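You operate a simulated robot arm through the tools that you are given. There is no shell and no other tool. Be economical: measure what you need, move in short steps, check, and stop when the job is done.

Carry out the task below with a simulated two-armed robot. There is one attempt and no reset: what you move stays moved.

JOB
Line up the rail of grey machine five with the die mouth.
Fine: side indicator at 0 and the rail locked again, then blank 4 slides down into the die mouth. The machine stays off.

It is judged by the outcome, as a careful person would: the job done as asked, and still so three seconds after it is handed in. It fails if anything else is knocked over, pushed out of place, dropped, spilled or broken.

ROBOT AND FRAMES
Two 7-joint arms with fingered hands on one trunk, on a base that drives. Base frame: it is fixed to the floor where the robot stands at the start and does not move with it; the origin is under the middle of the robot, x ahead of it, y to its left, z up. Readings come in m, degrees, newtons and seconds.
The left shoulder is at the start at [0.02, 0.208, 1.323], the right one opposite. Places, roughly: gap knob [-0.4, 0.7, 0.9]; guide knob [-0.5, 0.6, 0.9]; isolator of grey machine five [0.1, -0.7, 0.7]; rail lock of grey machine five [0.6, 0, 0.9]; rail of grey machine five [0.6, -0.1, 1.1]; side indicator [0.6, -0.4, 0.9]; side knob [0.5, -0.1, 0.9]; sliding rail of grey machine four [-0.5, 0.7, 1.1]. Payload 5 kg a hand.
The TCP of each hand is the grasp point between the finger pads, 0.048 m short of the fingertips. In the tool frame z runs along the fingers and y along their closing line. The gripper opens to 0.16 m. The gripper's body begins 0.056 m behind the TCP. The gripper is a hand of 4 fingers: y runs from the thumb to the fingers, the wrist lies at [-0.026, -0.142, -0.252] in the tool frame, and closing takes about 1.5 s.
Orientation is told as [roll, pitch, yaw] about the base's x, y, z axes, in that order, counted from this pose: with the fingers straight down and the wrist toward the robot, the tool's x, y and z point along [0, 1, 0], [1, 0, 0] and [0, 0, -1] of the base frame.

CONTROLS
- The arms move only by the tool play_rows. It takes "left_deltas", "right_deltas" or both (then of equal length, played together; a hand with none holds still); each is a list of rows, each a list of 7 numbers: the shift along the base's x, y, z in units of 300 mm (1.0 is 300 mm), then the turn, a rotation vector about the base's x, y, z in units of 45 degrees (1.0 is 45 degrees), then the gripper command, from -1 (fully open) to 1 (shut), values between in proportion. In form: [[x, y, z, ax, ay, az, gripper], ...]. A call has 1 to 10 rows; each row is the pose to reach, as a shift and turn from the pose commanded when the call began. A call with a number of a shift or a turn outside -1 to 1 is refused whole. A row lasts 0.2 s, in which the tool goes at most 0.05 m and 8.6 degrees; a call with a longer step from one row to the next is refused whole, and so is a gripper value outside its range. Where a pose cannot be reached the arm comes as near as it can. A force on the tool above 40 N (or 10 N above the force at the start of the call, whichever is more), or a blocked arm, ends the call early, and 0.2 s more pass. Each finger travels about 0.108 m/s and halts on what it meets, pressing with about 22 N; the grip force reading is that of the motor and also rises with nothing between the fingers. The clock runs only during rows and for 0.2 s after the last one: add rows that repeat a pose to give the fingers time. It gives the time, the measured TCP pose, the force on the tool (base axes), the opening and the grip force at its end, in the units of the frame above (readings bear some noise), with the torque about the TCP (base axes, N m) and any sound that the robot's microphone picked up.
- Cameras (640 x 400 px; columns grow to the right, rows downward): "scene" is now at [0.0618, 0.0569, 1.4896]; the picture's right is [0.74, -0.67, -0.00], its down [-0.51, -0.57, -0.64] and it looks along [0.43, 0.47, -0.77] (base axes); focal length 214 px, centre (320, 200). "left" rides on the left gripper at [-0.087, -0.133, -0.189] in its tool frame; the picture's right is [-0.83, -0.26, 0.49], its down [0.51, -0.71, 0.49] and it looks along [0.22, 0.66, 0.72] (tool axes); focal length 238 px, centre (320, 200). "right" rides on the right gripper at [0.087, -0.133, -0.189] in its tool frame; the picture's right is [-0.83, 0.26, -0.49], its down [-0.51, -0.71, 0.49] and it looks along [-0.22, 0.66, 0.72] (tool axes); focal length 238 px, centre (320, 200). There is no depth. A picture from a camera that has moved, and an enlarged one, comes with that camera's place and axes in the base frame and with its lens.
- capture(camera): a new picture of that camera. No time passes.
- raise_lower(by): slides the trunk up (or, below 0, down) by that many m; the arms and the scene camera ride with it, the base frame stays. It gives what a move gives, with no picture.
- base_move(legs): drives the robot by 1 to 6 legs, each [ahead, left, turn to the left] in m, m and degrees, along the robot's own axes; the way and the turn of a leg run together, so that a leg with both is an arc; at most 1.5 m and 180 degrees a leg. The arms and the cameras ride along, it lands a little off, and it stops where it bumps. It gives what a move gives.
- set_grasp(shape, hand): the hand has 4 fingers and takes this shape, open, in about a second: jaw (thumb against the fingers, like two jaws); tri (thumb and two fingers); tip (a fingertip pinch); poke (one finger out to press); point (the index stretched); flat (the hand flat); cup (the hand cupped); fist (a fist). The gripper value then closes the fingers along that shape, each until it touches; the sizes above hold for jaw. It gives what a move gives, with no picture.
- head_to(pan, tilt): turns the head with the scene camera to pan (to the left, within 86 degrees either way) and tilt (down, from -29 to 69), counted from straight ahead of the robot. It gives what a move gives.
- enlarge(camera, box): a new picture of the part [left, top, right, bottom] of that camera's present view, enlarged. No time passes.
- job_done(): hands the job in; it is judged then, once.

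Work in short steps. Places have to be worked out from the pictures, the camera data and where the tool is seen: move nearer, look again, correct. Check each grasp and each placing, and mend what went wrong. You have 120 turns and 100 pictures in all, those below and enlarged ones among them. Open the grippers and draw the arms clear of the work before you hand the job in, unless the task says otherwise; then end with one line.

The tools are called after "Request:" by a JSON object that holds its "api" and its "payload". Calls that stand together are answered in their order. play_rows: Moves the arms, as the interface text tells. Its arguments: {"type":"object","properties":{"left_deltas":{"type":"array"},"right_deltas":{"type":"array"}},"required":[]} The other tools are called the same way: raise_lower (by) slides the trunk up or down; set_grasp (shape, hand) gives the hand a shape; base_move (legs) drives the base; head_to (pan, tilt) turns the head that bears the scene camera; capture (camera) takes a picture; enlarge (camera, box) takes an enlarged picture of a part of a camera's view; job_done () hands the job in.

At the start:

```text
time_s: 0.0
left_position: [0.677, 0.1745, 1.4033]
left_tool_rot: [0.0, 0.1, 0.1]
left_wrist_force: [-0.7, -0.1, 0.2]
left_wrist_torque: [-0.03, 0.0, 0.02]
left_finger_gap: 0.1596
left_grip_force: 0.1
left_shape: jaw
right_position: [0.5648, -0.4003, 1.4257]
right_tool_rot: [0.0, 0.0, -0.1]
right_wrist_force: [0.3, 0.1, -0.4]
right_wrist_torque: [0.02, -0.02, -0.01]
right_finger_gap: 0.1595
right_grip_force: 0.1
right_shape: jaw
trunk travel left (down, up): [-0.325, 0.365]
robot x, y, heading: [-0.0002, -0.0001, -0.0]
head pan, tilt: [48.1, 50.4]
```

scene: 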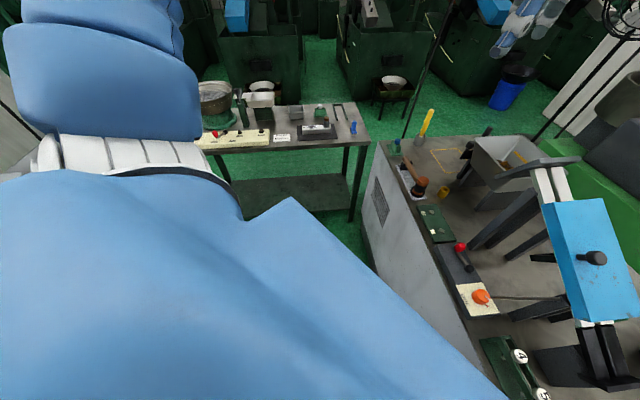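
right: 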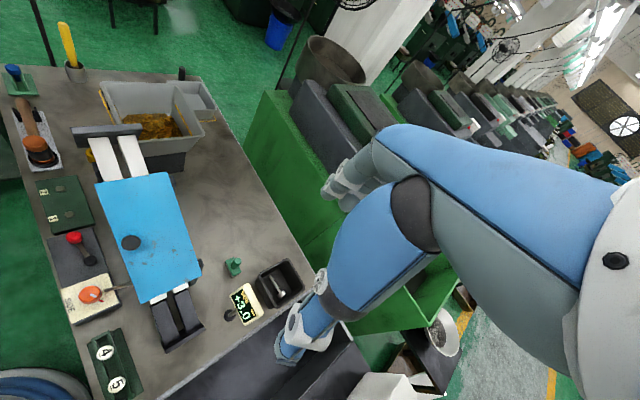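
left: 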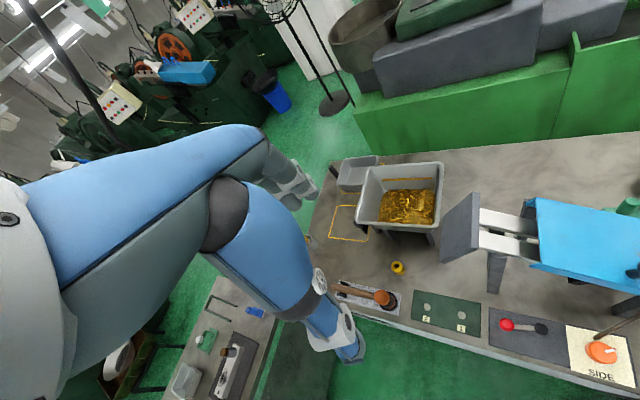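

The start pictures show the bench with an orange SIDE knob, a red lever (rail lock) and the indicator at about +3.0. I turn the head to look straight at the bench.

Request:
{"api": "head_to", "payload": {"pan": -8, "tilt": 48}}

Request:
{"api": "capture", "payload": {"camera": "scene"}}

Request:
{"api": "enlarge", "payload": {"camera": "right", "box": [0, 60, 320, 400]}}

Request:
{"api": "enlarge", "payload": {"camera": "left", "box": [320, 200, 640, 400]}}

```text
time_s: 1.2
left_position: [0.6765, 0.1742, 1.4039]
left_tool_rot: [0.0, -0.1, 0.0]
left_wrist_force: [-0.2, -0.5, 0.4]
left_wrist_torque: [-0.01, -0.01, -0.02]
left_finger_gap: 0.1594
left_grip_force: 0.1
left_shape: jaw
right_position: [0.564, -0.4001, 1.4254]
right_tool_rot: [0.0, 0.0, 0.0]
right_wrist_force: [0.6, 0.7, -0.4]
right_wrist_torque: [-0.01, 0.0, -0.02]
right_finger_gap: 0.1596
right_grip_force: 0.1
right_shape: jaw
trunk travel left (down, up): [-0.325, 0.365]
robot x, y, heading: [-0.0037, -0.0, 0.1]
head pan, tilt: [-8.0, 48.0]
```

```text
96 pictures are left
camera scene: at [0.0887, -0.011, 1.4928], right [-0.14, -0.99, 0.0], down [-0.74, 0.1, -0.67], along [0.66, -0.09, -0.74], focal length 214 px, centre (320, 200)
```

scene: 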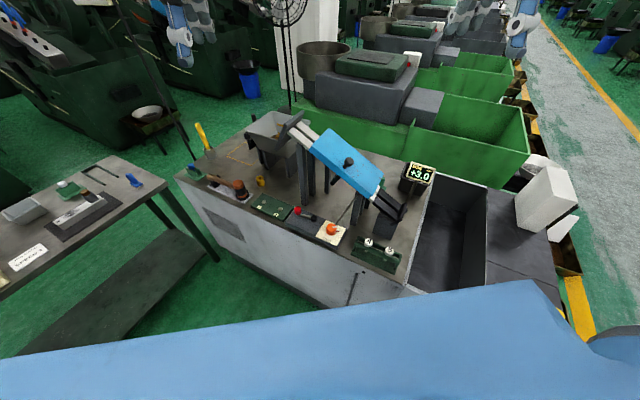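

```text
1.18 times, centred on (160, 230) of right
camera zoom: at [0.4319, -0.313, 1.614], right [0.26, -0.83, 0.49], down [-0.71, -0.51, -0.49], along [0.66, -0.22, -0.72], focal length 280 px, centre (508, 165)
```

zoom: 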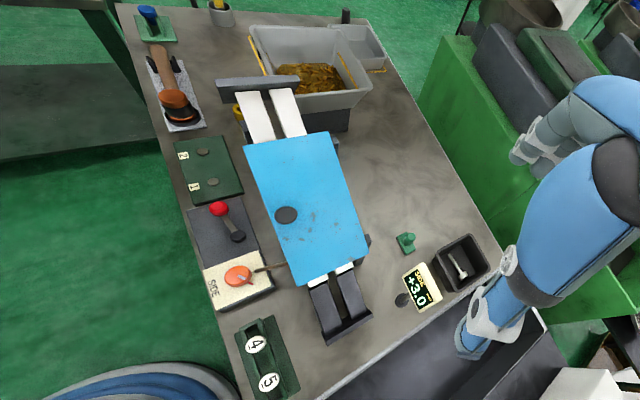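

```text
2.00 times, centred on (480, 300) of left
camera zoom: at [0.5441, 0.087, 1.593], right [-0.26, -0.83, -0.49], down [-0.71, 0.51, -0.49], along [0.66, 0.22, -0.72], focal length 477 px, centre (0, 0)
```

zoom: 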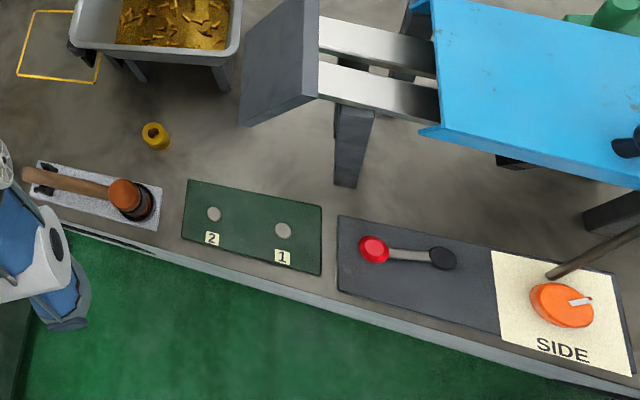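

I zoom on the parts to understand the controls.

Request:
{"api": "enlarge", "payload": {"camera": "left", "box": [480, 290, 640, 390]}}

Request:
{"api": "enlarge", "payload": {"camera": "scene", "box": [270, 180, 430, 280]}}

Request:
{"api": "enlarge", "payload": {"camera": "right", "box": [60, 260, 220, 400]}}

Request:
{"api": "enlarge", "payload": {"camera": "scene", "box": [180, 100, 340, 200]}}

Request:
{"api": "enlarge", "payload": {"camera": "right", "box": [190, 240, 310, 340]}}

```text
4.00 times, centred on (560, 340) of left
camera zoom: at [0.5441, 0.087, 1.593], right [-0.26, -0.83, -0.49], down [-0.71, 0.51, -0.49], along [0.66, 0.22, -0.72], focal length 953 px, centre (-640, -360)
```

zoom: 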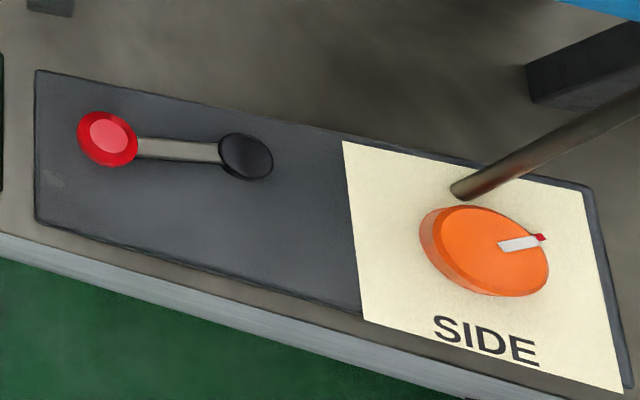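

```text
4.00 times, centred on (350, 230) of scene
camera zoom: at [0.0887, -0.011, 1.4928], right [-0.14, -0.99, 0.0], down [-0.74, 0.1, -0.67], along [0.66, -0.09, -0.74], focal length 858 px, centre (200, 80)
```

zoom: 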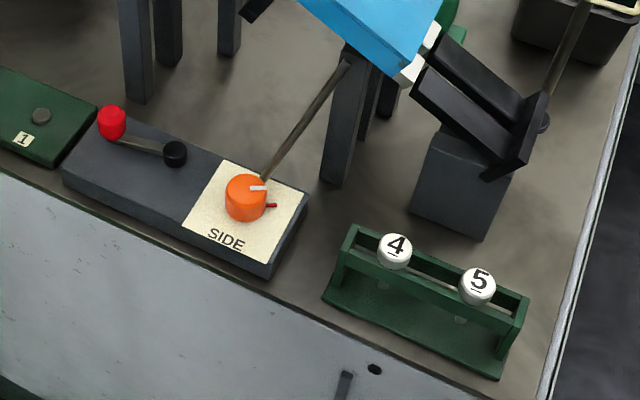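

```text
2.86 times, centred on (140, 330) of right
camera zoom: at [0.4319, -0.313, 1.614], right [0.26, -0.83, 0.49], down [-0.71, -0.51, -0.49], along [0.66, -0.22, -0.72], focal length 681 px, centre (834, -171)
```

zoom: 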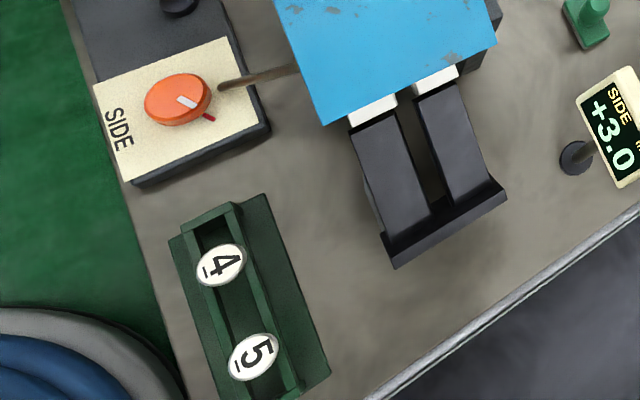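

```text
4.00 times, centred on (260, 150) of scene
camera zoom: at [0.0887, -0.011, 1.4928], right [-0.14, -0.99, 0.0], down [-0.74, 0.1, -0.67], along [0.66, -0.09, -0.74], focal length 858 px, centre (560, 400)
```

zoom: 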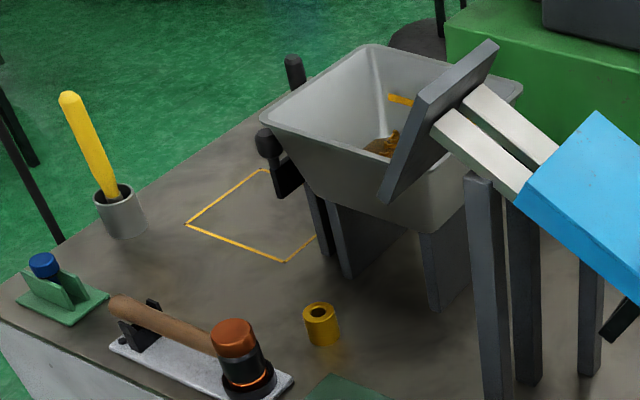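

```text
4.00 times, centred on (250, 290) of right
camera zoom: at [0.4319, -0.313, 1.614], right [0.26, -0.83, 0.49], down [-0.71, -0.51, -0.49], along [0.66, -0.22, -0.72], focal length 953 px, centre (600, -160)
```

zoom: 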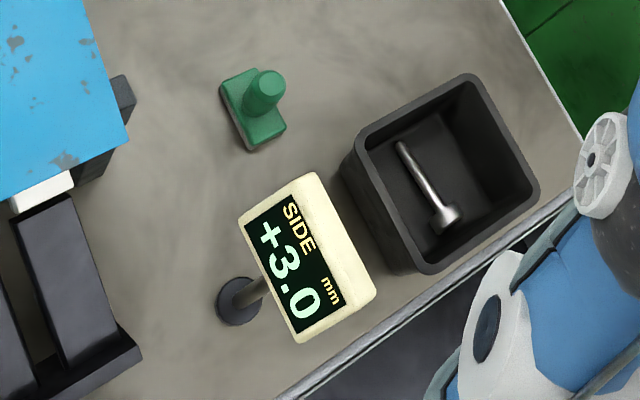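

Blanks are headed pins that hang in a slot; the rail slot (white bars) is exposed between the end plate and the blue cover near [0.67,-0.04,1.14]. The machine stands turned about -36°, so I turn the robot square to it, a bit back and left.

Request:
{"api": "base_move", "payload": {"legs": [[0, 0, -36], [-0.1, 0.2, 0]]}}

Request:
{"api": "head_to", "payload": {"pan": 0, "tilt": 45}}

Request:
{"api": "capture", "payload": {"camera": "scene"}}

Request:
{"api": "capture", "payload": {"camera": "left"}}

Request:
{"api": "capture", "payload": {"camera": "right"}}

```text
time_s: 4.7
left_position: [0.686, -0.0385, 1.4032]
left_tool_rot: [0.0, 0.1, -36.3]
left_wrist_force: [0.0, 0.8, -0.1]
left_wrist_torque: [-0.04, 0.01, -0.03]
left_finger_gap: 0.1598
left_grip_force: 0.1
left_shape: jaw
right_position: [0.2552, -0.4339, 1.4263]
right_tool_rot: [-0.1, 0.1, -36.3]
right_wrist_force: [0.9, 0.1, -0.7]
right_wrist_torque: [-0.08, -0.02, 0.0]
right_finger_gap: 0.1596
right_grip_force: 0.0
right_shape: jaw
trunk travel left (down, up): [-0.325, 0.365]
robot x, y, heading: [0.0359, 0.2235, -36.3]
head pan, tilt: [-8.0, 48.0]
```

```text
time_s: 5.4
left_position: [0.686, -0.0376, 1.4038]
left_tool_rot: [-0.1, 0.1, -36.3]
left_wrist_force: [-0.9, 0.1, 0.0]
left_wrist_torque: [-0.06, 0.01, 0.02]
left_finger_gap: 0.1598
left_grip_force: 0.1
left_shape: jaw
right_position: [0.2563, -0.434, 1.4262]
right_tool_rot: [0.0, 0.0, -36.3]
right_wrist_force: [-0.2, -0.4, 0.2]
right_wrist_torque: [0.0, 0.0, -0.02]
right_finger_gap: 0.1597
right_grip_force: 0.1
right_shape: jaw
trunk travel left (down, up): [-0.325, 0.365]
robot x, y, heading: [0.0402, 0.2241, -36.3]
head pan, tilt: [0.0, 45.0]
```

```text
88 pictures are left
camera scene: at [0.1121, 0.1678, 1.497], right [-0.59, -0.81, 0.0], down [-0.57, 0.42, -0.71], along [0.57, -0.42, -0.71], focal length 214 px, centre (320, 200)
```

scene: 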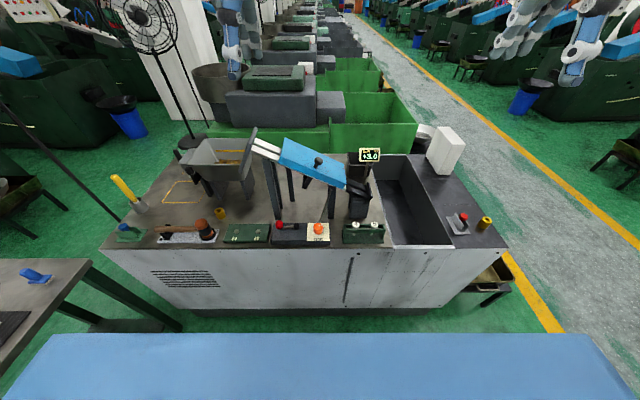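

```text
87 pictures are left
camera left: at [0.5286, -0.0295, 1.5929], right [-0.7, -0.52, -0.49], down [-0.27, 0.83, -0.49], along [0.66, -0.21, -0.72], focal length 238 px, centre (320, 200)
```

left: 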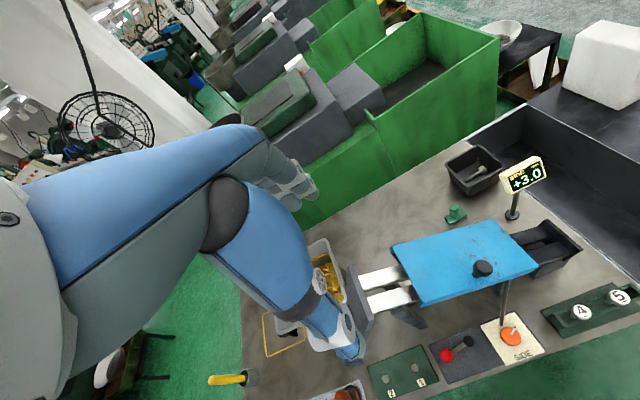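

```text
86 pictures are left
camera right: at [0.201, -0.2854, 1.6144], right [-0.29, -0.83, 0.49], down [-0.87, 0.01, -0.49], along [0.4, -0.56, -0.72], focal length 238 px, centre (320, 200)
```

right: 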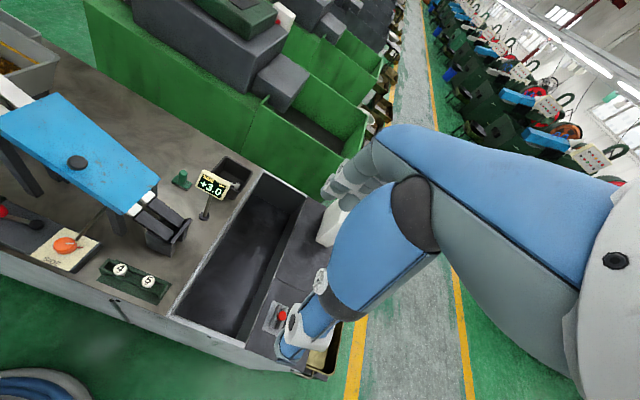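

Now square to the machine. I zoom the scene view for lever, knob and blanks.

Request:
{"api": "enlarge", "payload": {"camera": "scene", "box": [260, 205, 400, 255]}}

Request:
{"api": "enlarge", "payload": {"camera": "scene", "box": [230, 120, 390, 220]}}

Request:
{"api": "enlarge", "payload": {"camera": "left", "box": [420, 300, 580, 400]}}

```text
4.57 times, centred on (330, 230) of scene
camera zoom: at [0.1121, 0.1678, 1.497], right [-0.59, -0.81, 0.0], down [-0.57, 0.42, -0.71], along [0.57, -0.42, -0.71], focal length 980 px, centre (274, 63)
```

zoom: 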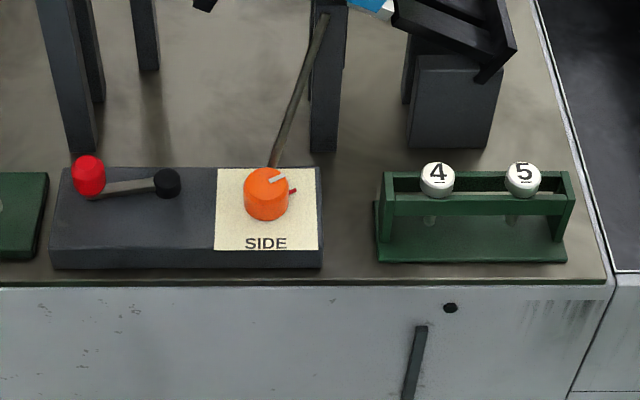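

```text
4.00 times, centred on (310, 170) of scene
camera zoom: at [0.1121, 0.1678, 1.497], right [-0.59, -0.81, 0.0], down [-0.57, 0.42, -0.71], along [0.57, -0.42, -0.71], focal length 858 px, centre (360, 320)
```

zoom: 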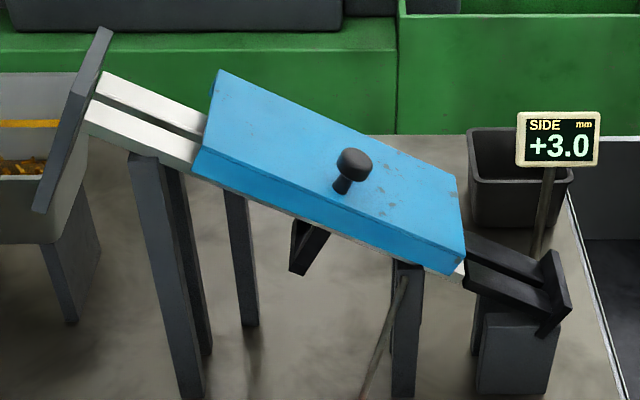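

```text
4.00 times, centred on (500, 350) of left
camera zoom: at [0.5286, -0.0295, 1.5929], right [-0.7, -0.52, -0.49], down [-0.27, 0.83, -0.49], along [0.66, -0.21, -0.72], focal length 953 px, centre (-400, -400)
```

zoom: 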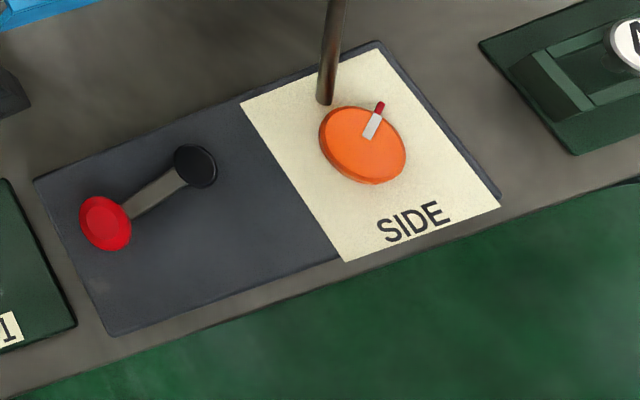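

Triangulated: lever handle [0.590, 0.000, 0.882], pivot [0.563,-0.054,0.861], knob [0.500,-0.109,0.872]. I back up 0.12 m for wrist room and set both hands to a tip pinch.

Request:
{"api": "base_move", "payload": {"legs": [[-0.12, 0, 0]]}}

Request:
{"api": "set_grasp", "payload": {"hand": "left", "shape": "tip"}}

Request:
{"api": "set_grasp", "payload": {"hand": "right", "shape": "tip"}}

Request:
{"api": "capture", "payload": {"camera": "left"}}

Request:
{"api": "capture", "payload": {"camera": "right"}}

```text
time_s: 6.6
left_position: [0.5921, 0.0312, 1.4032]
left_tool_rot: [0.0, 0.0, -36.2]
left_wrist_force: [0.3, 1.2, 0.1]
left_wrist_torque: [-0.04, -0.04, 0.02]
left_finger_gap: 0.16
left_grip_force: 0.1
left_shape: jaw
right_position: [0.1611, -0.3647, 1.4248]
right_tool_rot: [-0.1, 0.1, -36.3]
right_wrist_force: [-0.1, -0.4, 0.8]
right_wrist_torque: [-0.05, -0.02, 0.01]
right_finger_gap: 0.1599
right_grip_force: 0.1
right_shape: jaw
trunk travel left (down, up): [-0.325, 0.365]
robot x, y, heading: [-0.0563, 0.291, -36.1]
head pan, tilt: [0.0, 45.0]
```

```text
time_s: 7.5
left_position: [0.5916, 0.0313, 1.4021]
left_tool_rot: [0.0, 0.2, -36.2]
left_wrist_force: [0.4, -0.1, -0.6]
left_wrist_torque: [0.05, 0.03, -0.03]
left_finger_gap: 0.1596
left_grip_force: 0.0
left_shape: tip
right_position: [0.1622, -0.3667, 1.4266]
right_tool_rot: [0.0, 0.1, -36.3]
right_wrist_force: [0.1, -0.5, 0.7]
right_wrist_torque: [0.05, 0.02, 0.02]
right_finger_gap: 0.1598
right_grip_force: 0.1
right_shape: jaw
trunk travel left (down, up): [-0.325, 0.365]
robot x, y, heading: [-0.0577, 0.2954, -35.9]
head pan, tilt: [0.0, 45.0]
```

```text
time_s: 8.4
left_position: [0.5918, 0.0317, 1.4022]
left_tool_rot: [0.1, 0.1, -36.2]
left_wrist_force: [1.0, -0.5, -0.7]
left_wrist_torque: [-0.01, 0.02, 0.02]
left_finger_gap: 0.1597
left_grip_force: 0.1
left_shape: tip
right_position: [0.1619, -0.3656, 1.4249]
right_tool_rot: [0.0, 0.1, -36.2]
right_wrist_force: [0.1, 0.3, -0.5]
right_wrist_torque: [0.01, 0.05, 0.01]
right_finger_gap: 0.1598
right_grip_force: 0.0
right_shape: tip
trunk travel left (down, up): [-0.325, 0.365]
robot x, y, heading: [-0.0587, 0.2865, -36.1]
head pan, tilt: [0.0, 45.0]
```

```text
82 pictures are left
camera left: at [0.434, 0.0392, 1.5928], right [-0.7, -0.52, -0.49], down [-0.27, 0.83, -0.49], along [0.66, -0.21, -0.72], focal length 238 px, centre (320, 200)
```

left: 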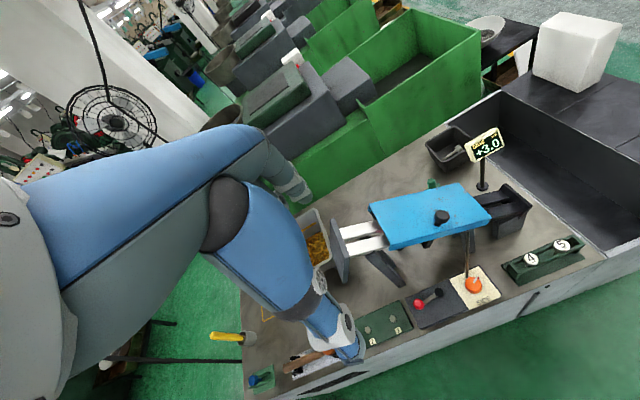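

```text
81 pictures are left
camera right: at [0.1066, -0.2169, 1.614], right [-0.28, -0.83, 0.49], down [-0.87, 0.01, -0.49], along [0.4, -0.56, -0.72], focal length 238 px, centre (320, 200)
```

right: 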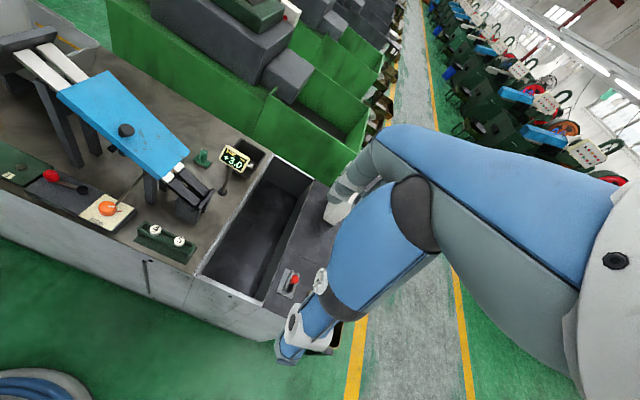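

The hand's fingers are visible and the lever is below. I bring the left hand down over the lever with a 30° tilt, fingers part-closed, stopping well above.

Request:
{"api": "play_rows", "payload": {"left_deltas": [[0, 0, -0.12, -0.05, -0.067, 0, -0.5], [0, 0, -0.25, -0.1, -0.134, 0, 0], [0, 0, -0.38, -0.15, -0.2, 0, 0.1], [-0.02, -0.02, -0.5, -0.2, -0.27, 0, 0.1], [-0.04, -0.03, -0.63, -0.25, -0.34, 0, 0.1], [-0.05, -0.04, -0.75, -0.3, -0.4, 0, 0.1], [-0.07, -0.05, -0.86, -0.35, -0.47, 0, 0.1], [-0.073, -0.055, -0.95, -0.395, -0.537, 0, 0.1], [-0.073, -0.055, -0.95, -0.395, -0.537, 0, 0.1]]}}

Request:
{"api": "capture", "payload": {"camera": "left"}}

Request:
{"api": "capture", "payload": {"camera": "scene"}}

```text
time_s: 10.4
left_position: [0.5689, 0.0167, 1.1172]
left_tool_rot: [-0.1, -30.2, -36.3]
left_wrist_force: [0.0, 0.3, 0.7]
left_wrist_torque: [-0.01, -0.01, 0.0]
left_finger_gap: 0.0725
left_grip_force: 0.0
left_shape: tip
right_position: [0.1624, -0.3638, 1.4255]
right_tool_rot: [0.1, -0.1, -36.3]
right_wrist_force: [-0.9, 1.0, 0.2]
right_wrist_torque: [-0.08, -0.04, -0.01]
right_finger_gap: 0.1597
right_grip_force: 0.1
right_shape: tip
trunk travel left (down, up): [-0.325, 0.365]
robot x, y, heading: [-0.059, 0.2913, -36.4]
head pan, tilt: [0.0, 45.0]
```

```text
80 pictures are left
camera left: at [0.3491, 0.0699, 1.2169], right [-0.48, -0.69, -0.55], down [0.0, 0.62, -0.78], along [0.88, -0.37, -0.3], focal length 238 px, centre (320, 200)
```

left: 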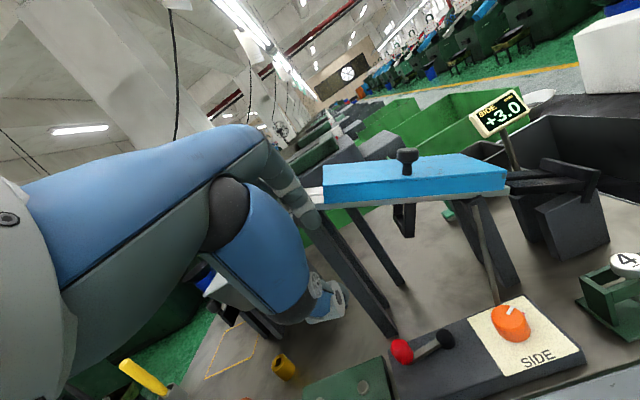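

```text
79 pictures are left
camera scene: at [0.0168, 0.2375, 1.4971], right [-0.59, -0.81, 0.0], down [-0.57, 0.42, -0.71], along [0.57, -0.42, -0.71], focal length 214 px, centre (320, 200)
```

scene: 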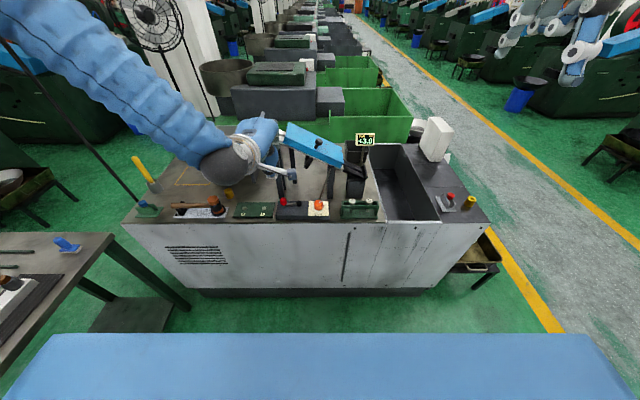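

I zoom to see the hand against the rail.

Request:
{"api": "enlarge", "payload": {"camera": "scene", "box": [190, 100, 390, 225]}}

Request:
{"api": "capture", "payload": {"camera": "right"}}

```text
3.20 times, centred on (290, 162) of scene
camera zoom: at [0.0168, 0.2375, 1.4971], right [-0.59, -0.81, 0.0], down [-0.57, 0.42, -0.71], along [0.57, -0.42, -0.71], focal length 686 px, centre (416, 320)
```

zoom: 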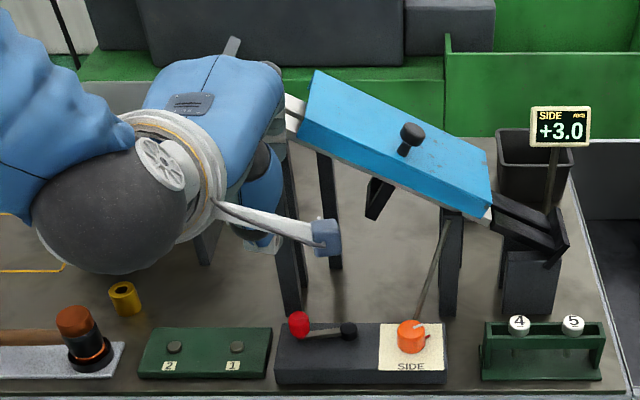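

```text
77 pictures are left
camera right: at [0.1059, -0.2158, 1.6146], right [-0.29, -0.83, 0.49], down [-0.87, 0.01, -0.49], along [0.4, -0.56, -0.72], focal length 238 px, centre (320, 200)
```

right: 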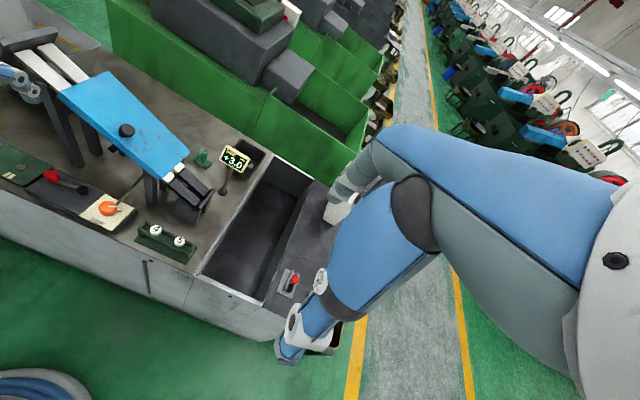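

The white stalk is just the camera mount; the hand itself is on the robot side. I lower 0.09 m and look again.

Request:
{"api": "play_rows", "payload": {"left_deltas": [[0, 0, -0.15, 0, 0, 0, 0.1], [0, 0, -0.3, 0, 0, 0, 0.1], [0, 0, -0.3, 0, 0, 0, 0.1]]}}

Request:
{"api": "capture", "payload": {"camera": "left"}}

Request:
{"api": "enlarge", "payload": {"camera": "scene", "box": [210, 120, 370, 220]}}

```text
time_s: 11.2
left_position: [0.5685, 0.0151, 1.0274]
left_tool_rot: [0.0, -29.9, -36.2]
left_wrist_force: [-0.2, 1.0, 0.7]
left_wrist_torque: [-0.02, -0.01, 0.01]
left_finger_gap: 0.0725
left_grip_force: 0.1
left_shape: tip
right_position: [0.1605, -0.364, 1.4258]
right_tool_rot: [0.1, 0.0, -36.3]
right_wrist_force: [-0.6, -1.3, 1.4]
right_wrist_torque: [-0.05, -0.03, 0.01]
right_finger_gap: 0.1598
right_grip_force: 0.0
right_shape: tip
trunk travel left (down, up): [-0.325, 0.365]
robot x, y, heading: [-0.0572, 0.2933, -36.1]
head pan, tilt: [0.0, 45.0]
```

```text
76 pictures are left
camera left: at [0.3482, 0.0688, 1.1272], right [-0.48, -0.69, -0.55], down [0.0, 0.63, -0.78], along [0.88, -0.37, -0.3], focal length 238 px, centre (320, 200)
```

left: 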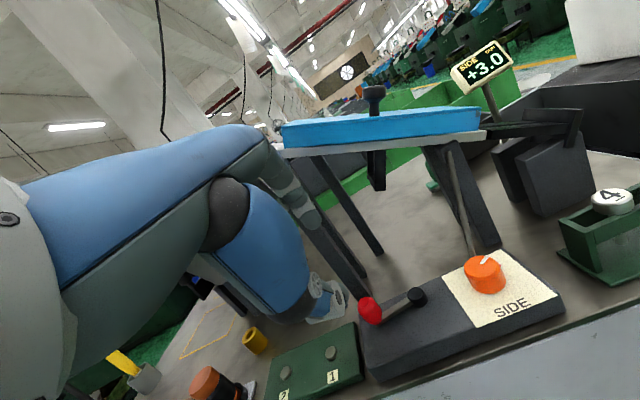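

```text
4.00 times, centred on (290, 170) of scene
camera zoom: at [0.0168, 0.2373, 1.4971], right [-0.59, -0.81, 0.0], down [-0.57, 0.42, -0.71], along [0.57, -0.42, -0.71], focal length 858 px, centre (440, 320)
```

zoom: 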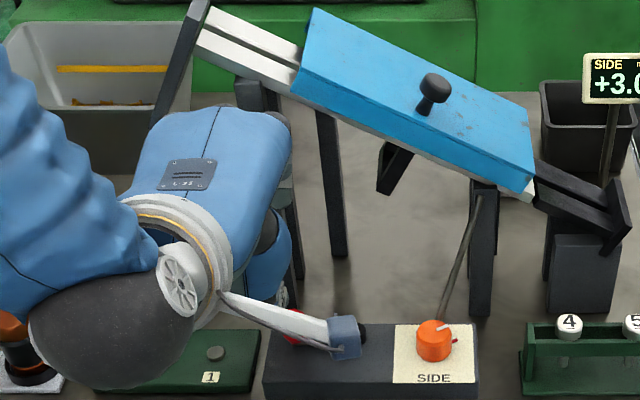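

Request:
{"api": "enlarge", "payload": {"camera": "left", "box": [220, 120, 420, 340]}}

```text
1.82 times, centred on (320, 230) of left
camera zoom: at [0.3482, 0.0688, 1.1272], right [-0.48, -0.69, -0.55], down [0.0, 0.63, -0.78], along [0.88, -0.37, -0.3], focal length 433 px, centre (320, 146)
```

zoom: 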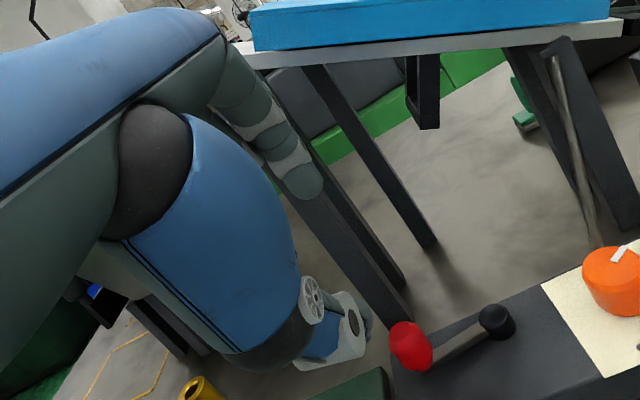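

Fingertip geometry agrees with TCP + ~45 mm along the fingers. I reduce tilt to 20°, narrow the gap to 45 mm and descend towards the handle, stopping 40 mm above.

Request:
{"api": "play_rows", "payload": {"left_deltas": [[0.019, -0.013, -0.1, 0.066, 0.09, 0, 0.44], [0.038, -0.026, -0.2, 0.131, 0.179, 0, 0.44], [0.038, -0.026, -0.24, 0.131, 0.179, 0, 0.44], [0.038, -0.026, -0.24, 0.131, 0.179, 0, 0.44]]}}

Request:
{"api": "enlarge", "payload": {"camera": "left", "box": [220, 120, 480, 340]}}

Request:
{"api": "enlarge", "payload": {"camera": "scene", "box": [230, 140, 350, 220]}}

```text
time_s: 12.2
left_position: [0.5803, 0.0086, 0.9554]
left_tool_rot: [0.0, -20.0, -36.2]
left_wrist_force: [1.0, 0.6, 0.1]
left_wrist_torque: [-0.05, -0.02, 0.03]
left_finger_gap: 0.0456
left_grip_force: 0.1
left_shape: tip
right_position: [0.1626, -0.365, 1.4261]
right_tool_rot: [0.0, 0.1, -36.3]
right_wrist_force: [0.6, 0.4, -0.1]
right_wrist_torque: [0.01, -0.02, -0.02]
right_finger_gap: 0.1599
right_grip_force: 0.1
right_shape: tip
trunk travel left (down, up): [-0.325, 0.365]
robot x, y, heading: [-0.0567, 0.29, -36.2]
head pan, tilt: [0.0, 45.0]
```

```text
1.82 times, centred on (350, 230) of left
camera zoom: at [0.3768, 0.0496, 1.0892], right [-0.56, -0.63, -0.55], down [-0.1, 0.7, -0.7], along [0.82, -0.33, -0.46], focal length 433 px, centre (266, 146)
```

zoom: 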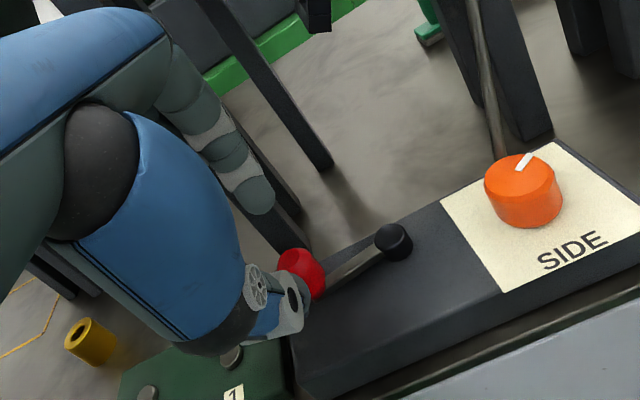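

```text
5.00 times, centred on (290, 180) of scene
camera zoom: at [0.0172, 0.2366, 1.4971], right [-0.59, -0.81, 0.0], down [-0.57, 0.42, -0.71], along [0.57, -0.42, -0.71], focal length 1072 px, centre (470, 300)
```

zoom: 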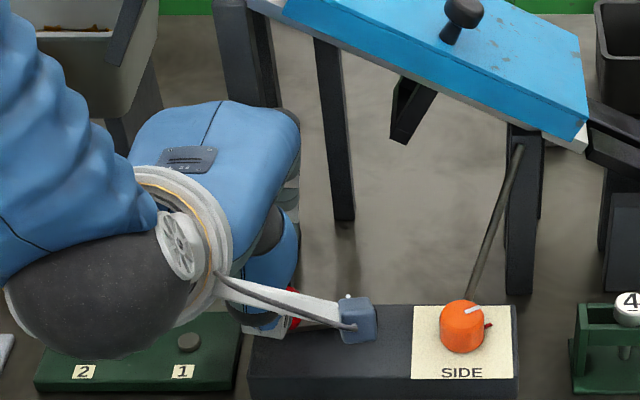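

Handle will be centred between the tips after 40 mm descent. Descend and close.

Request:
{"api": "play_rows", "payload": {"left_deltas": [[0, 0, -0.065, 0, 0, 0, 0.44], [0, 0, -0.13, 0, 0, 0, 0.44], [0, 0, -0.13, 0, 0, 0, 0.8], [0, 0, -0.13, 0, 0, 0, 0.9], [0, 0, -0.13, 0, 0, 0, 0.9]]}}

Request:
{"api": "enlarge", "payload": {"camera": "left", "box": [220, 120, 480, 340]}}

```text
time_s: 13.4
left_position: [0.5814, 0.009, 0.9178]
left_tool_rot: [0.0, -20.0, -36.3]
left_wrist_force: [-7.7, 5.1, 5.9]
left_wrist_torque: [0.25, 0.47, -0.03]
left_finger_gap: 0.0212
left_grip_force: 21.7
left_shape: tip
right_position: [0.1608, -0.3651, 1.4255]
right_tool_rot: [0.0, 0.0, -36.3]
right_wrist_force: [0.5, 0.1, 0.5]
right_wrist_torque: [0.0, 0.01, -0.01]
right_finger_gap: 0.1601
right_grip_force: 0.0
right_shape: tip
trunk travel left (down, up): [-0.325, 0.365]
robot x, y, heading: [-0.058, 0.2897, -36.3]
head pan, tilt: [0.0, 45.0]
```

```text
1.82 times, centred on (350, 230) of left
camera zoom: at [0.3763, 0.0502, 1.0508], right [-0.56, -0.63, -0.55], down [-0.1, 0.7, -0.7], along [0.82, -0.34, -0.46], focal length 433 px, centre (266, 146)
```

zoom: 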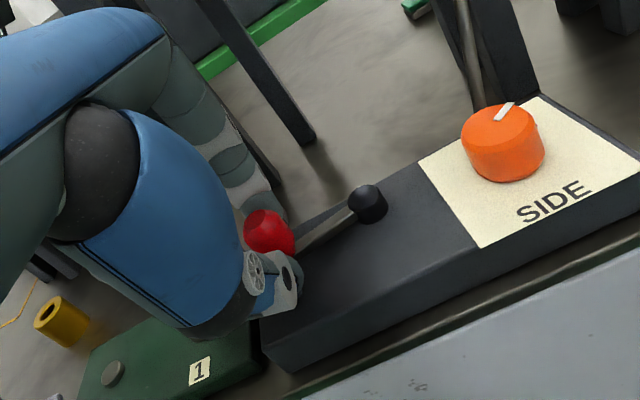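

Handle gripped (21 mm). I try turning the lever 24° toward the robot (counter-clockwise), following its arc, watching the force.

Request:
{"api": "play_rows", "payload": {"left_deltas": [[-0.0193, 0.0083, 0, 0, 0, 0.133, 0.9], [-0.0393, 0.0147, 0, 0, 0, 0.267, 0.9], [-0.06, 0.019, 0, 0, 0, 0.4, 0.9], [-0.081, 0.021, 0, 0, 0, 0.533, 0.9]]}}

Request:
{"api": "enlarge", "payload": {"camera": "left", "box": [220, 120, 480, 340]}}

```text
time_s: 14.4
left_position: [0.5567, 0.0113, 0.9178]
left_tool_rot: [-0.2, -20.0, -12.4]
left_wrist_force: [-3.4, -11.7, 3.2]
left_wrist_torque: [-0.34, 0.14, -0.25]
left_finger_gap: 0.0213
left_grip_force: 22.9
left_shape: tip
right_position: [0.1614, -0.3664, 1.4245]
right_tool_rot: [0.2, -0.1, -36.3]
right_wrist_force: [-0.5, 0.8, -0.7]
right_wrist_torque: [-0.02, -0.01, -0.01]
right_finger_gap: 0.16
right_grip_force: 0.0
right_shape: tip
trunk travel left (down, up): [-0.325, 0.365]
robot x, y, heading: [-0.0604, 0.2932, -36.1]
head pan, tilt: [0.0, 45.0]
```

```text
1.82 times, centred on (350, 230) of left
camera zoom: at [0.3526, -0.033, 1.0505], right [-0.25, -0.8, -0.54], down [-0.38, 0.6, -0.7], along [0.89, 0.03, -0.45], focal length 433 px, centre (266, 146)
```

zoom: 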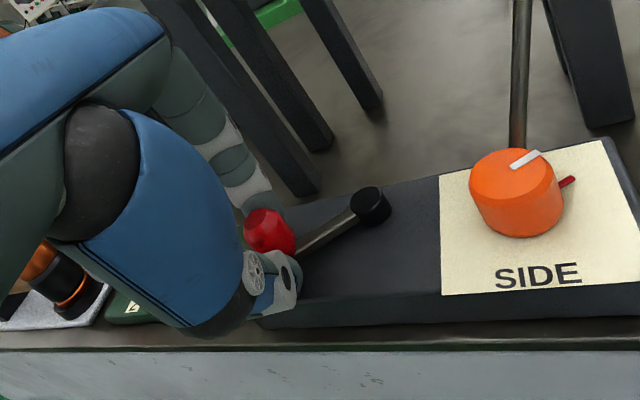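

It turned with little force. I continue around the arc to about 64° and read forces.

Request:
{"api": "play_rows", "payload": {"left_deltas": [[-0.039, -0.018, 0, 0, 0, 0.178, 0.9], [-0.068, -0.028, 0, 0, 0, 0.356, 0.9], [-0.095, -0.042, 0, 0, 0, 0.533, 0.9], [-0.119, -0.06, 0, 0, 0, 0.711, 0.9], [-0.141, -0.082, 0, 0, 0, 0.889, 0.9]]}}

Request:
{"api": "enlarge", "payload": {"camera": "left", "box": [220, 120, 480, 340]}}

Request:
{"api": "enlarge", "payload": {"camera": "scene", "box": [230, 120, 390, 220]}}

```text
time_s: 15.6
left_position: [0.5133, -0.0079, 0.9158]
left_tool_rot: [0.1, -20.0, 27.9]
left_wrist_force: [-6.0, 10.8, 7.6]
left_wrist_torque: [0.34, 0.02, 0.33]
left_finger_gap: 0.0216
left_grip_force: 22.7
left_shape: tip
right_position: [0.1601, -0.3642, 1.4252]
right_tool_rot: [0.0, 0.0, -36.2]
right_wrist_force: [-0.4, -0.8, -0.1]
right_wrist_torque: [0.06, -0.02, 0.01]
right_finger_gap: 0.1599
right_grip_force: 0.1
right_shape: tip
trunk travel left (down, up): [-0.325, 0.365]
robot x, y, heading: [-0.0572, 0.2934, -36.1]
head pan, tilt: [0.0, 45.0]
```

```text
1.82 times, centred on (350, 230) of left
camera zoom: at [0.3867, -0.1751, 1.0494], right [0.32, -0.77, -0.55], down [-0.68, 0.21, -0.7], along [0.66, 0.6, -0.45], focal length 433 px, centre (266, 146)
```

zoom: 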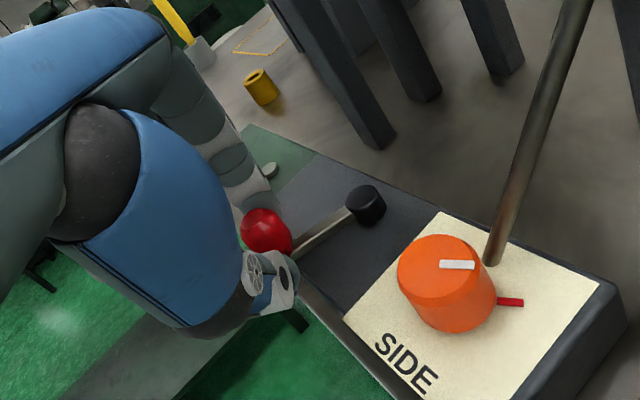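

```text
4.00 times, centred on (310, 170) of scene
camera zoom: at [0.016, 0.2372, 1.4971], right [-0.59, -0.81, 0.0], down [-0.57, 0.42, -0.71], along [0.57, -0.42, -0.71], focal length 858 px, centre (360, 320)
```

zoom: 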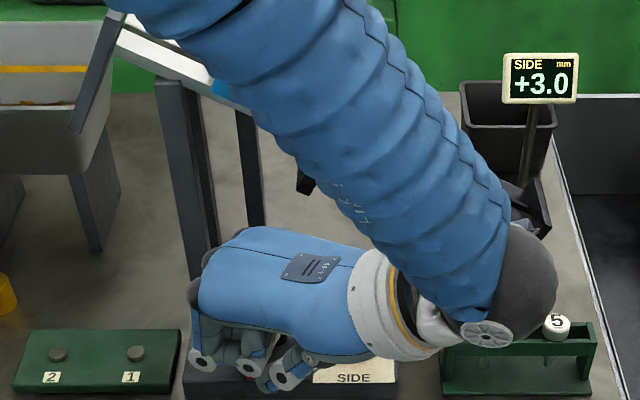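

Still free at 64°; I continue toward 88° looking for a stop.

Request:
{"api": "play_rows", "payload": {"left_deltas": [[-0.019, -0.024, 0, 0, 0, 0.178, 0.9], [-0.034, -0.051, 0, 0, 0, 0.356, 0.9], [-0.046, -0.079, 0, 0, 0, 0.533, 0.9], [-0.046, -0.079, 0, 0, 0, 0.533, 0.9]]}}

Request:
{"api": "enlarge", "payload": {"camera": "left", "box": [220, 120, 480, 340]}}

```text
time_s: 16.6
left_position: [0.5045, -0.0321, 0.9161]
left_tool_rot: [-0.2, -20.0, 52.0]
left_wrist_force: [19.8, 24.2, -4.3]
left_wrist_torque: [0.39, -0.38, -0.12]
left_finger_gap: 0.0204
left_grip_force: 21.9
left_shape: tip
right_position: [0.1656, -0.3627, 1.4255]
right_tool_rot: [-0.2, 0.1, -36.2]
right_wrist_force: [0.0, 0.5, -0.2]
right_wrist_torque: [-0.02, -0.01, -0.01]
right_finger_gap: 0.1601
right_grip_force: 0.1
right_shape: tip
trunk travel left (down, up): [-0.325, 0.365]
robot x, y, heading: [-0.0563, 0.2926, -36.2]
head pan, tilt: [0.0, 45.0]
```

```text
1.82 times, centred on (350, 230) of left
camera zoom: at [0.4555, -0.2352, 1.0498], right [0.61, -0.58, -0.54], down [-0.7, -0.08, -0.71], along [0.36, 0.81, -0.46], focal length 433 px, centre (266, 146)
```

zoom: 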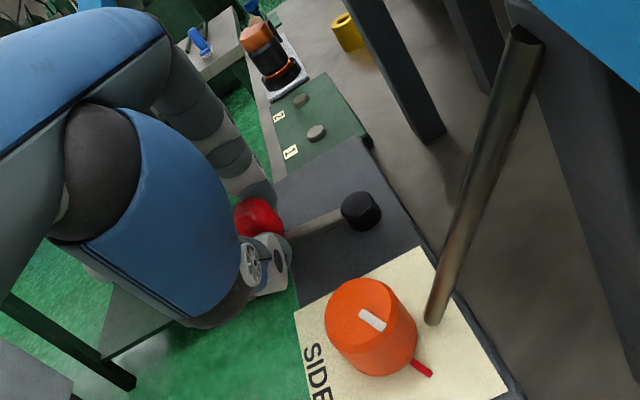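

About 31 N opposing at ~86°: end stop reached, so the lever has gone fully over. I release, rise and restore the yaw.

Request:
{"api": "play_rows", "payload": {"left_deltas": [[-0.025, -0.045, 0, 0, 0, 0.533, 0.9], [0, 0, 0, 0, 0, 0, 0.4], [0, 0, 0, 0, 0, 0, 0.4], [0, 0, 0.08, 0, 0, 0, 0.4], [0, 0, 0.2, 0, 0, 0, 0.4], [0, 0, 0.35, 0, 0, 0, 0.4], [0, 0, 0.5, 0, 0, 0, 0.3]]}}

Request:
{"api": "enlarge", "payload": {"camera": "scene", "box": [230, 120, 390, 220]}}

```text
refused: row 1 steps farther than a row can; nothing moved
```

```text
4.00 times, centred on (310, 170) of scene
camera zoom: at [0.0195, 0.2391, 1.497], right [-0.59, -0.81, 0.0], down [-0.57, 0.42, -0.71], along [0.57, -0.42, -0.71], focal length 858 px, centre (360, 320)
```

zoom: 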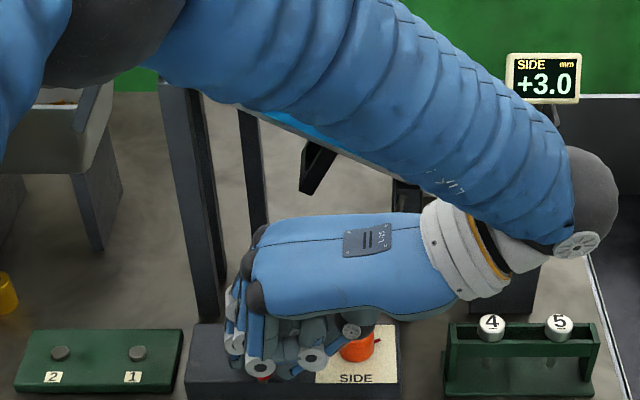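

The row had a stray turn. I simply open, then rise.

Request:
{"api": "play_rows", "payload": {"left_deltas": [[0, 0, 0, 0, 0, 0, 0.4], [0, 0, 0, 0, 0, 0, 0.4], [0, 0, 0.08, 0, 0, 0, 0.4], [0, 0, 0.2, 0, 0, 0, 0.4], [0, 0, 0.35, 0, 0, -0.12, 0.4], [0, 0, 0.5, 0, 0, -0.3, 0.3], [0, 0, 0.62, 0, 0, -0.48, 0.3]]}}

Request:
{"api": "enlarge", "payload": {"camera": "scene", "box": [230, 120, 390, 220]}}

```text
time_s: 18.2
left_position: [0.499, -0.0317, 1.1039]
left_tool_rot: [0.0, -20.0, 30.0]
left_wrist_force: [-0.9, 0.7, -0.7]
left_wrist_torque: [-0.07, -0.14, -0.05]
left_finger_gap: 0.0558
left_grip_force: 0.2
left_shape: tip
right_position: [0.1613, -0.3635, 1.4258]
right_tool_rot: [0.0, -0.1, -36.4]
right_wrist_force: [-0.6, 1.2, 0.3]
right_wrist_torque: [-0.12, -0.03, -0.05]
right_finger_gap: 0.1595
right_grip_force: 0.0
right_shape: tip
trunk travel left (down, up): [-0.325, 0.365]
robot x, y, heading: [-0.0583, 0.2913, -36.3]
head pan, tilt: [0.0, 45.0]
```

```text
4.00 times, centred on (310, 170) of scene
camera zoom: at [0.0166, 0.2379, 1.4971], right [-0.59, -0.81, 0.0], down [-0.57, 0.42, -0.71], along [0.57, -0.42, -0.71], focal length 858 px, centre (360, 320)
```

zoom: 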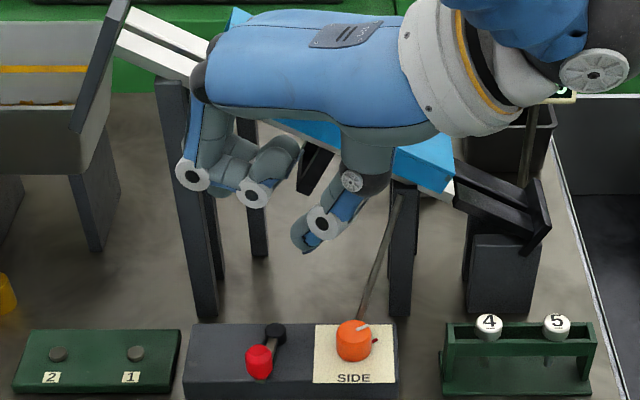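

The lever stands across now (toward the robot). For the knob, the rod on its far side means gripping along the panel: left hand with yaw 30°, leaning 15° away from the rail. I position it 80 mm above the knob.

Request:
{"api": "play_rows", "payload": {"left_deltas": [[-0.004, -0.05, 0, -0.128, 0.055, 0, 0.3], [-0.008, -0.11, 0, -0.255, 0.11, 0, 0.25], [-0.012, -0.17, -0.05, -0.383, 0.164, 0, 0.25], [-0.017, -0.223, -0.18, -0.51, 0.218, 0, 0.25], [-0.017, -0.223, -0.32, -0.51, 0.218, 0, 0.25], [-0.017, -0.223, -0.32, -0.51, 0.218, 0, 0.25]]}}

Request:
{"api": "enlarge", "payload": {"camera": "left", "box": [200, 120, 460, 340]}}

Request:
{"api": "enlarge", "payload": {"camera": "scene", "box": [230, 120, 390, 220]}}

```text
time_s: 19.6
left_position: [0.496, -0.1004, 1.0083]
left_tool_rot: [-14.7, 0.5, 32.8]
left_wrist_force: [0.3, -0.7, 0.1]
left_wrist_torque: [-0.01, -0.04, 0.0]
left_finger_gap: 0.0598
left_grip_force: 0.0
left_shape: tip
right_position: [0.1609, -0.3643, 1.4261]
right_tool_rot: [0.0, 0.0, -36.4]
right_wrist_force: [0.4, 1.3, -0.4]
right_wrist_torque: [-0.05, -0.02, -0.02]
right_finger_gap: 0.1599
right_grip_force: 0.0
right_shape: tip
trunk travel left (down, up): [-0.325, 0.365]
robot x, y, heading: [-0.0586, 0.2919, -36.3]
head pan, tilt: [0.0, 45.0]
```

```text
1.82 times, centred on (330, 230) of left
camera zoom: at [0.4048, -0.2025, 1.2156], right [0.28, -0.92, -0.26], down [-0.8, -0.08, -0.6], along [0.53, 0.37, -0.76], focal length 433 px, centre (302, 146)
```

zoom: 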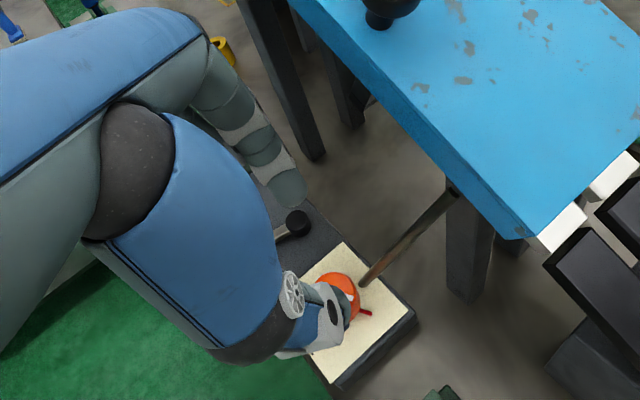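

```text
4.00 times, centred on (310, 170) of scene
camera zoom: at [0.017, 0.2373, 1.4971], right [-0.59, -0.81, 0.0], down [-0.57, 0.42, -0.71], along [0.57, -0.42, -0.71], focal length 858 px, centre (360, 320)
```

zoom: 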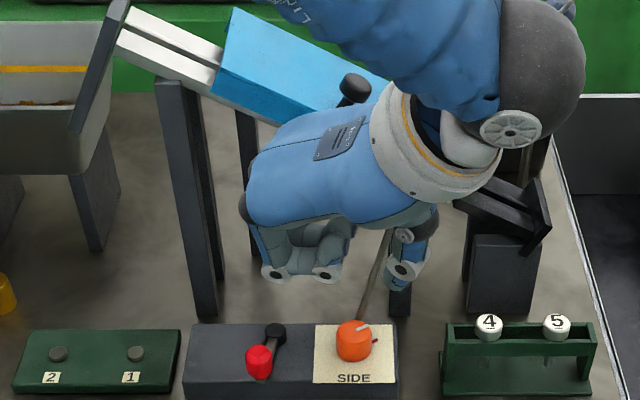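

Alignment predicted to be centred after a straight 90 mm descent. Descend without closing fully.

Request:
{"api": "play_rows", "payload": {"left_deltas": [[0, 0, -0.1, 0, 0, 0, 0.25], [0, 0, -0.2, 0, 0, 0, 0.25], [0, 0, -0.3, 0, 0, 0, 0.25], [0, 0, -0.3, 0, 0, 0, 0.25]]}}

Request:
{"api": "enlarge", "payload": {"camera": "left", "box": [200, 120, 460, 340]}}

Request:
{"api": "enlarge", "payload": {"camera": "scene", "box": [230, 120, 390, 220]}}

```text
time_s: 20.6
left_position: [0.4951, -0.1002, 0.9165]
left_tool_rot: [-14.7, 0.4, 32.7]
left_wrist_force: [-0.3, 0.3, 0.6]
left_wrist_torque: [0.0, -0.01, -0.02]
left_finger_gap: 0.0597
left_grip_force: 0.1
left_shape: tip
right_position: [0.1615, -0.3654, 1.4274]
right_tool_rot: [-0.1, 0.1, -36.3]
right_wrist_force: [1.0, 0.8, 0.1]
right_wrist_torque: [-0.03, -0.06, 0.02]
right_finger_gap: 0.1599
right_grip_force: 0.0
right_shape: tip
trunk travel left (down, up): [-0.325, 0.365]
robot x, y, heading: [-0.0549, 0.2886, -36.2]
head pan, tilt: [0.0, 45.0]
```

```text
1.82 times, centred on (330, 230) of left
camera zoom: at [0.4038, -0.2032, 1.1234], right [0.28, -0.92, -0.26], down [-0.8, -0.08, -0.6], along [0.53, 0.37, -0.76], focal length 433 px, centre (302, 146)
```

zoom: 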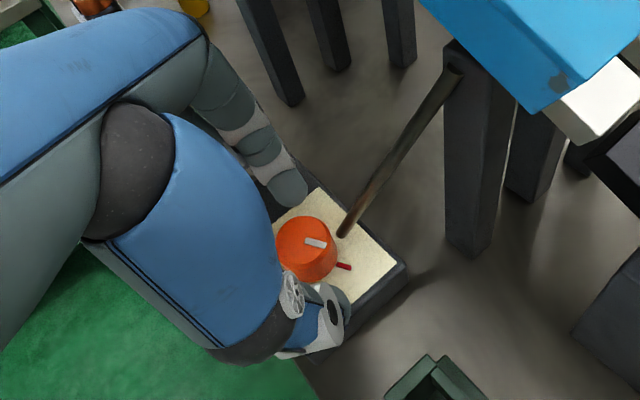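

```text
4.00 times, centred on (310, 170) of scene
camera zoom: at [0.0168, 0.2371, 1.4971], right [-0.59, -0.81, 0.0], down [-0.57, 0.42, -0.71], along [0.57, -0.42, -0.71], focal length 858 px, centre (360, 320)
```

zoom: 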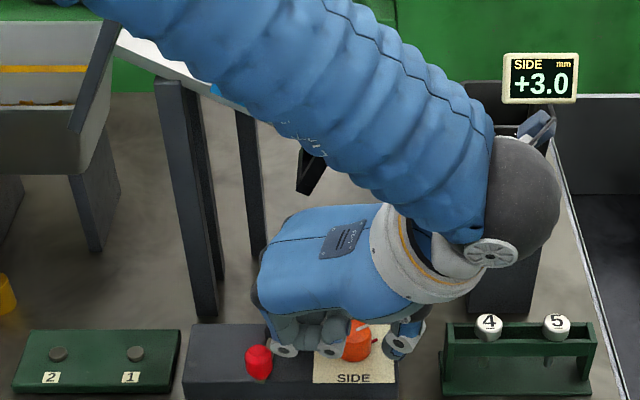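

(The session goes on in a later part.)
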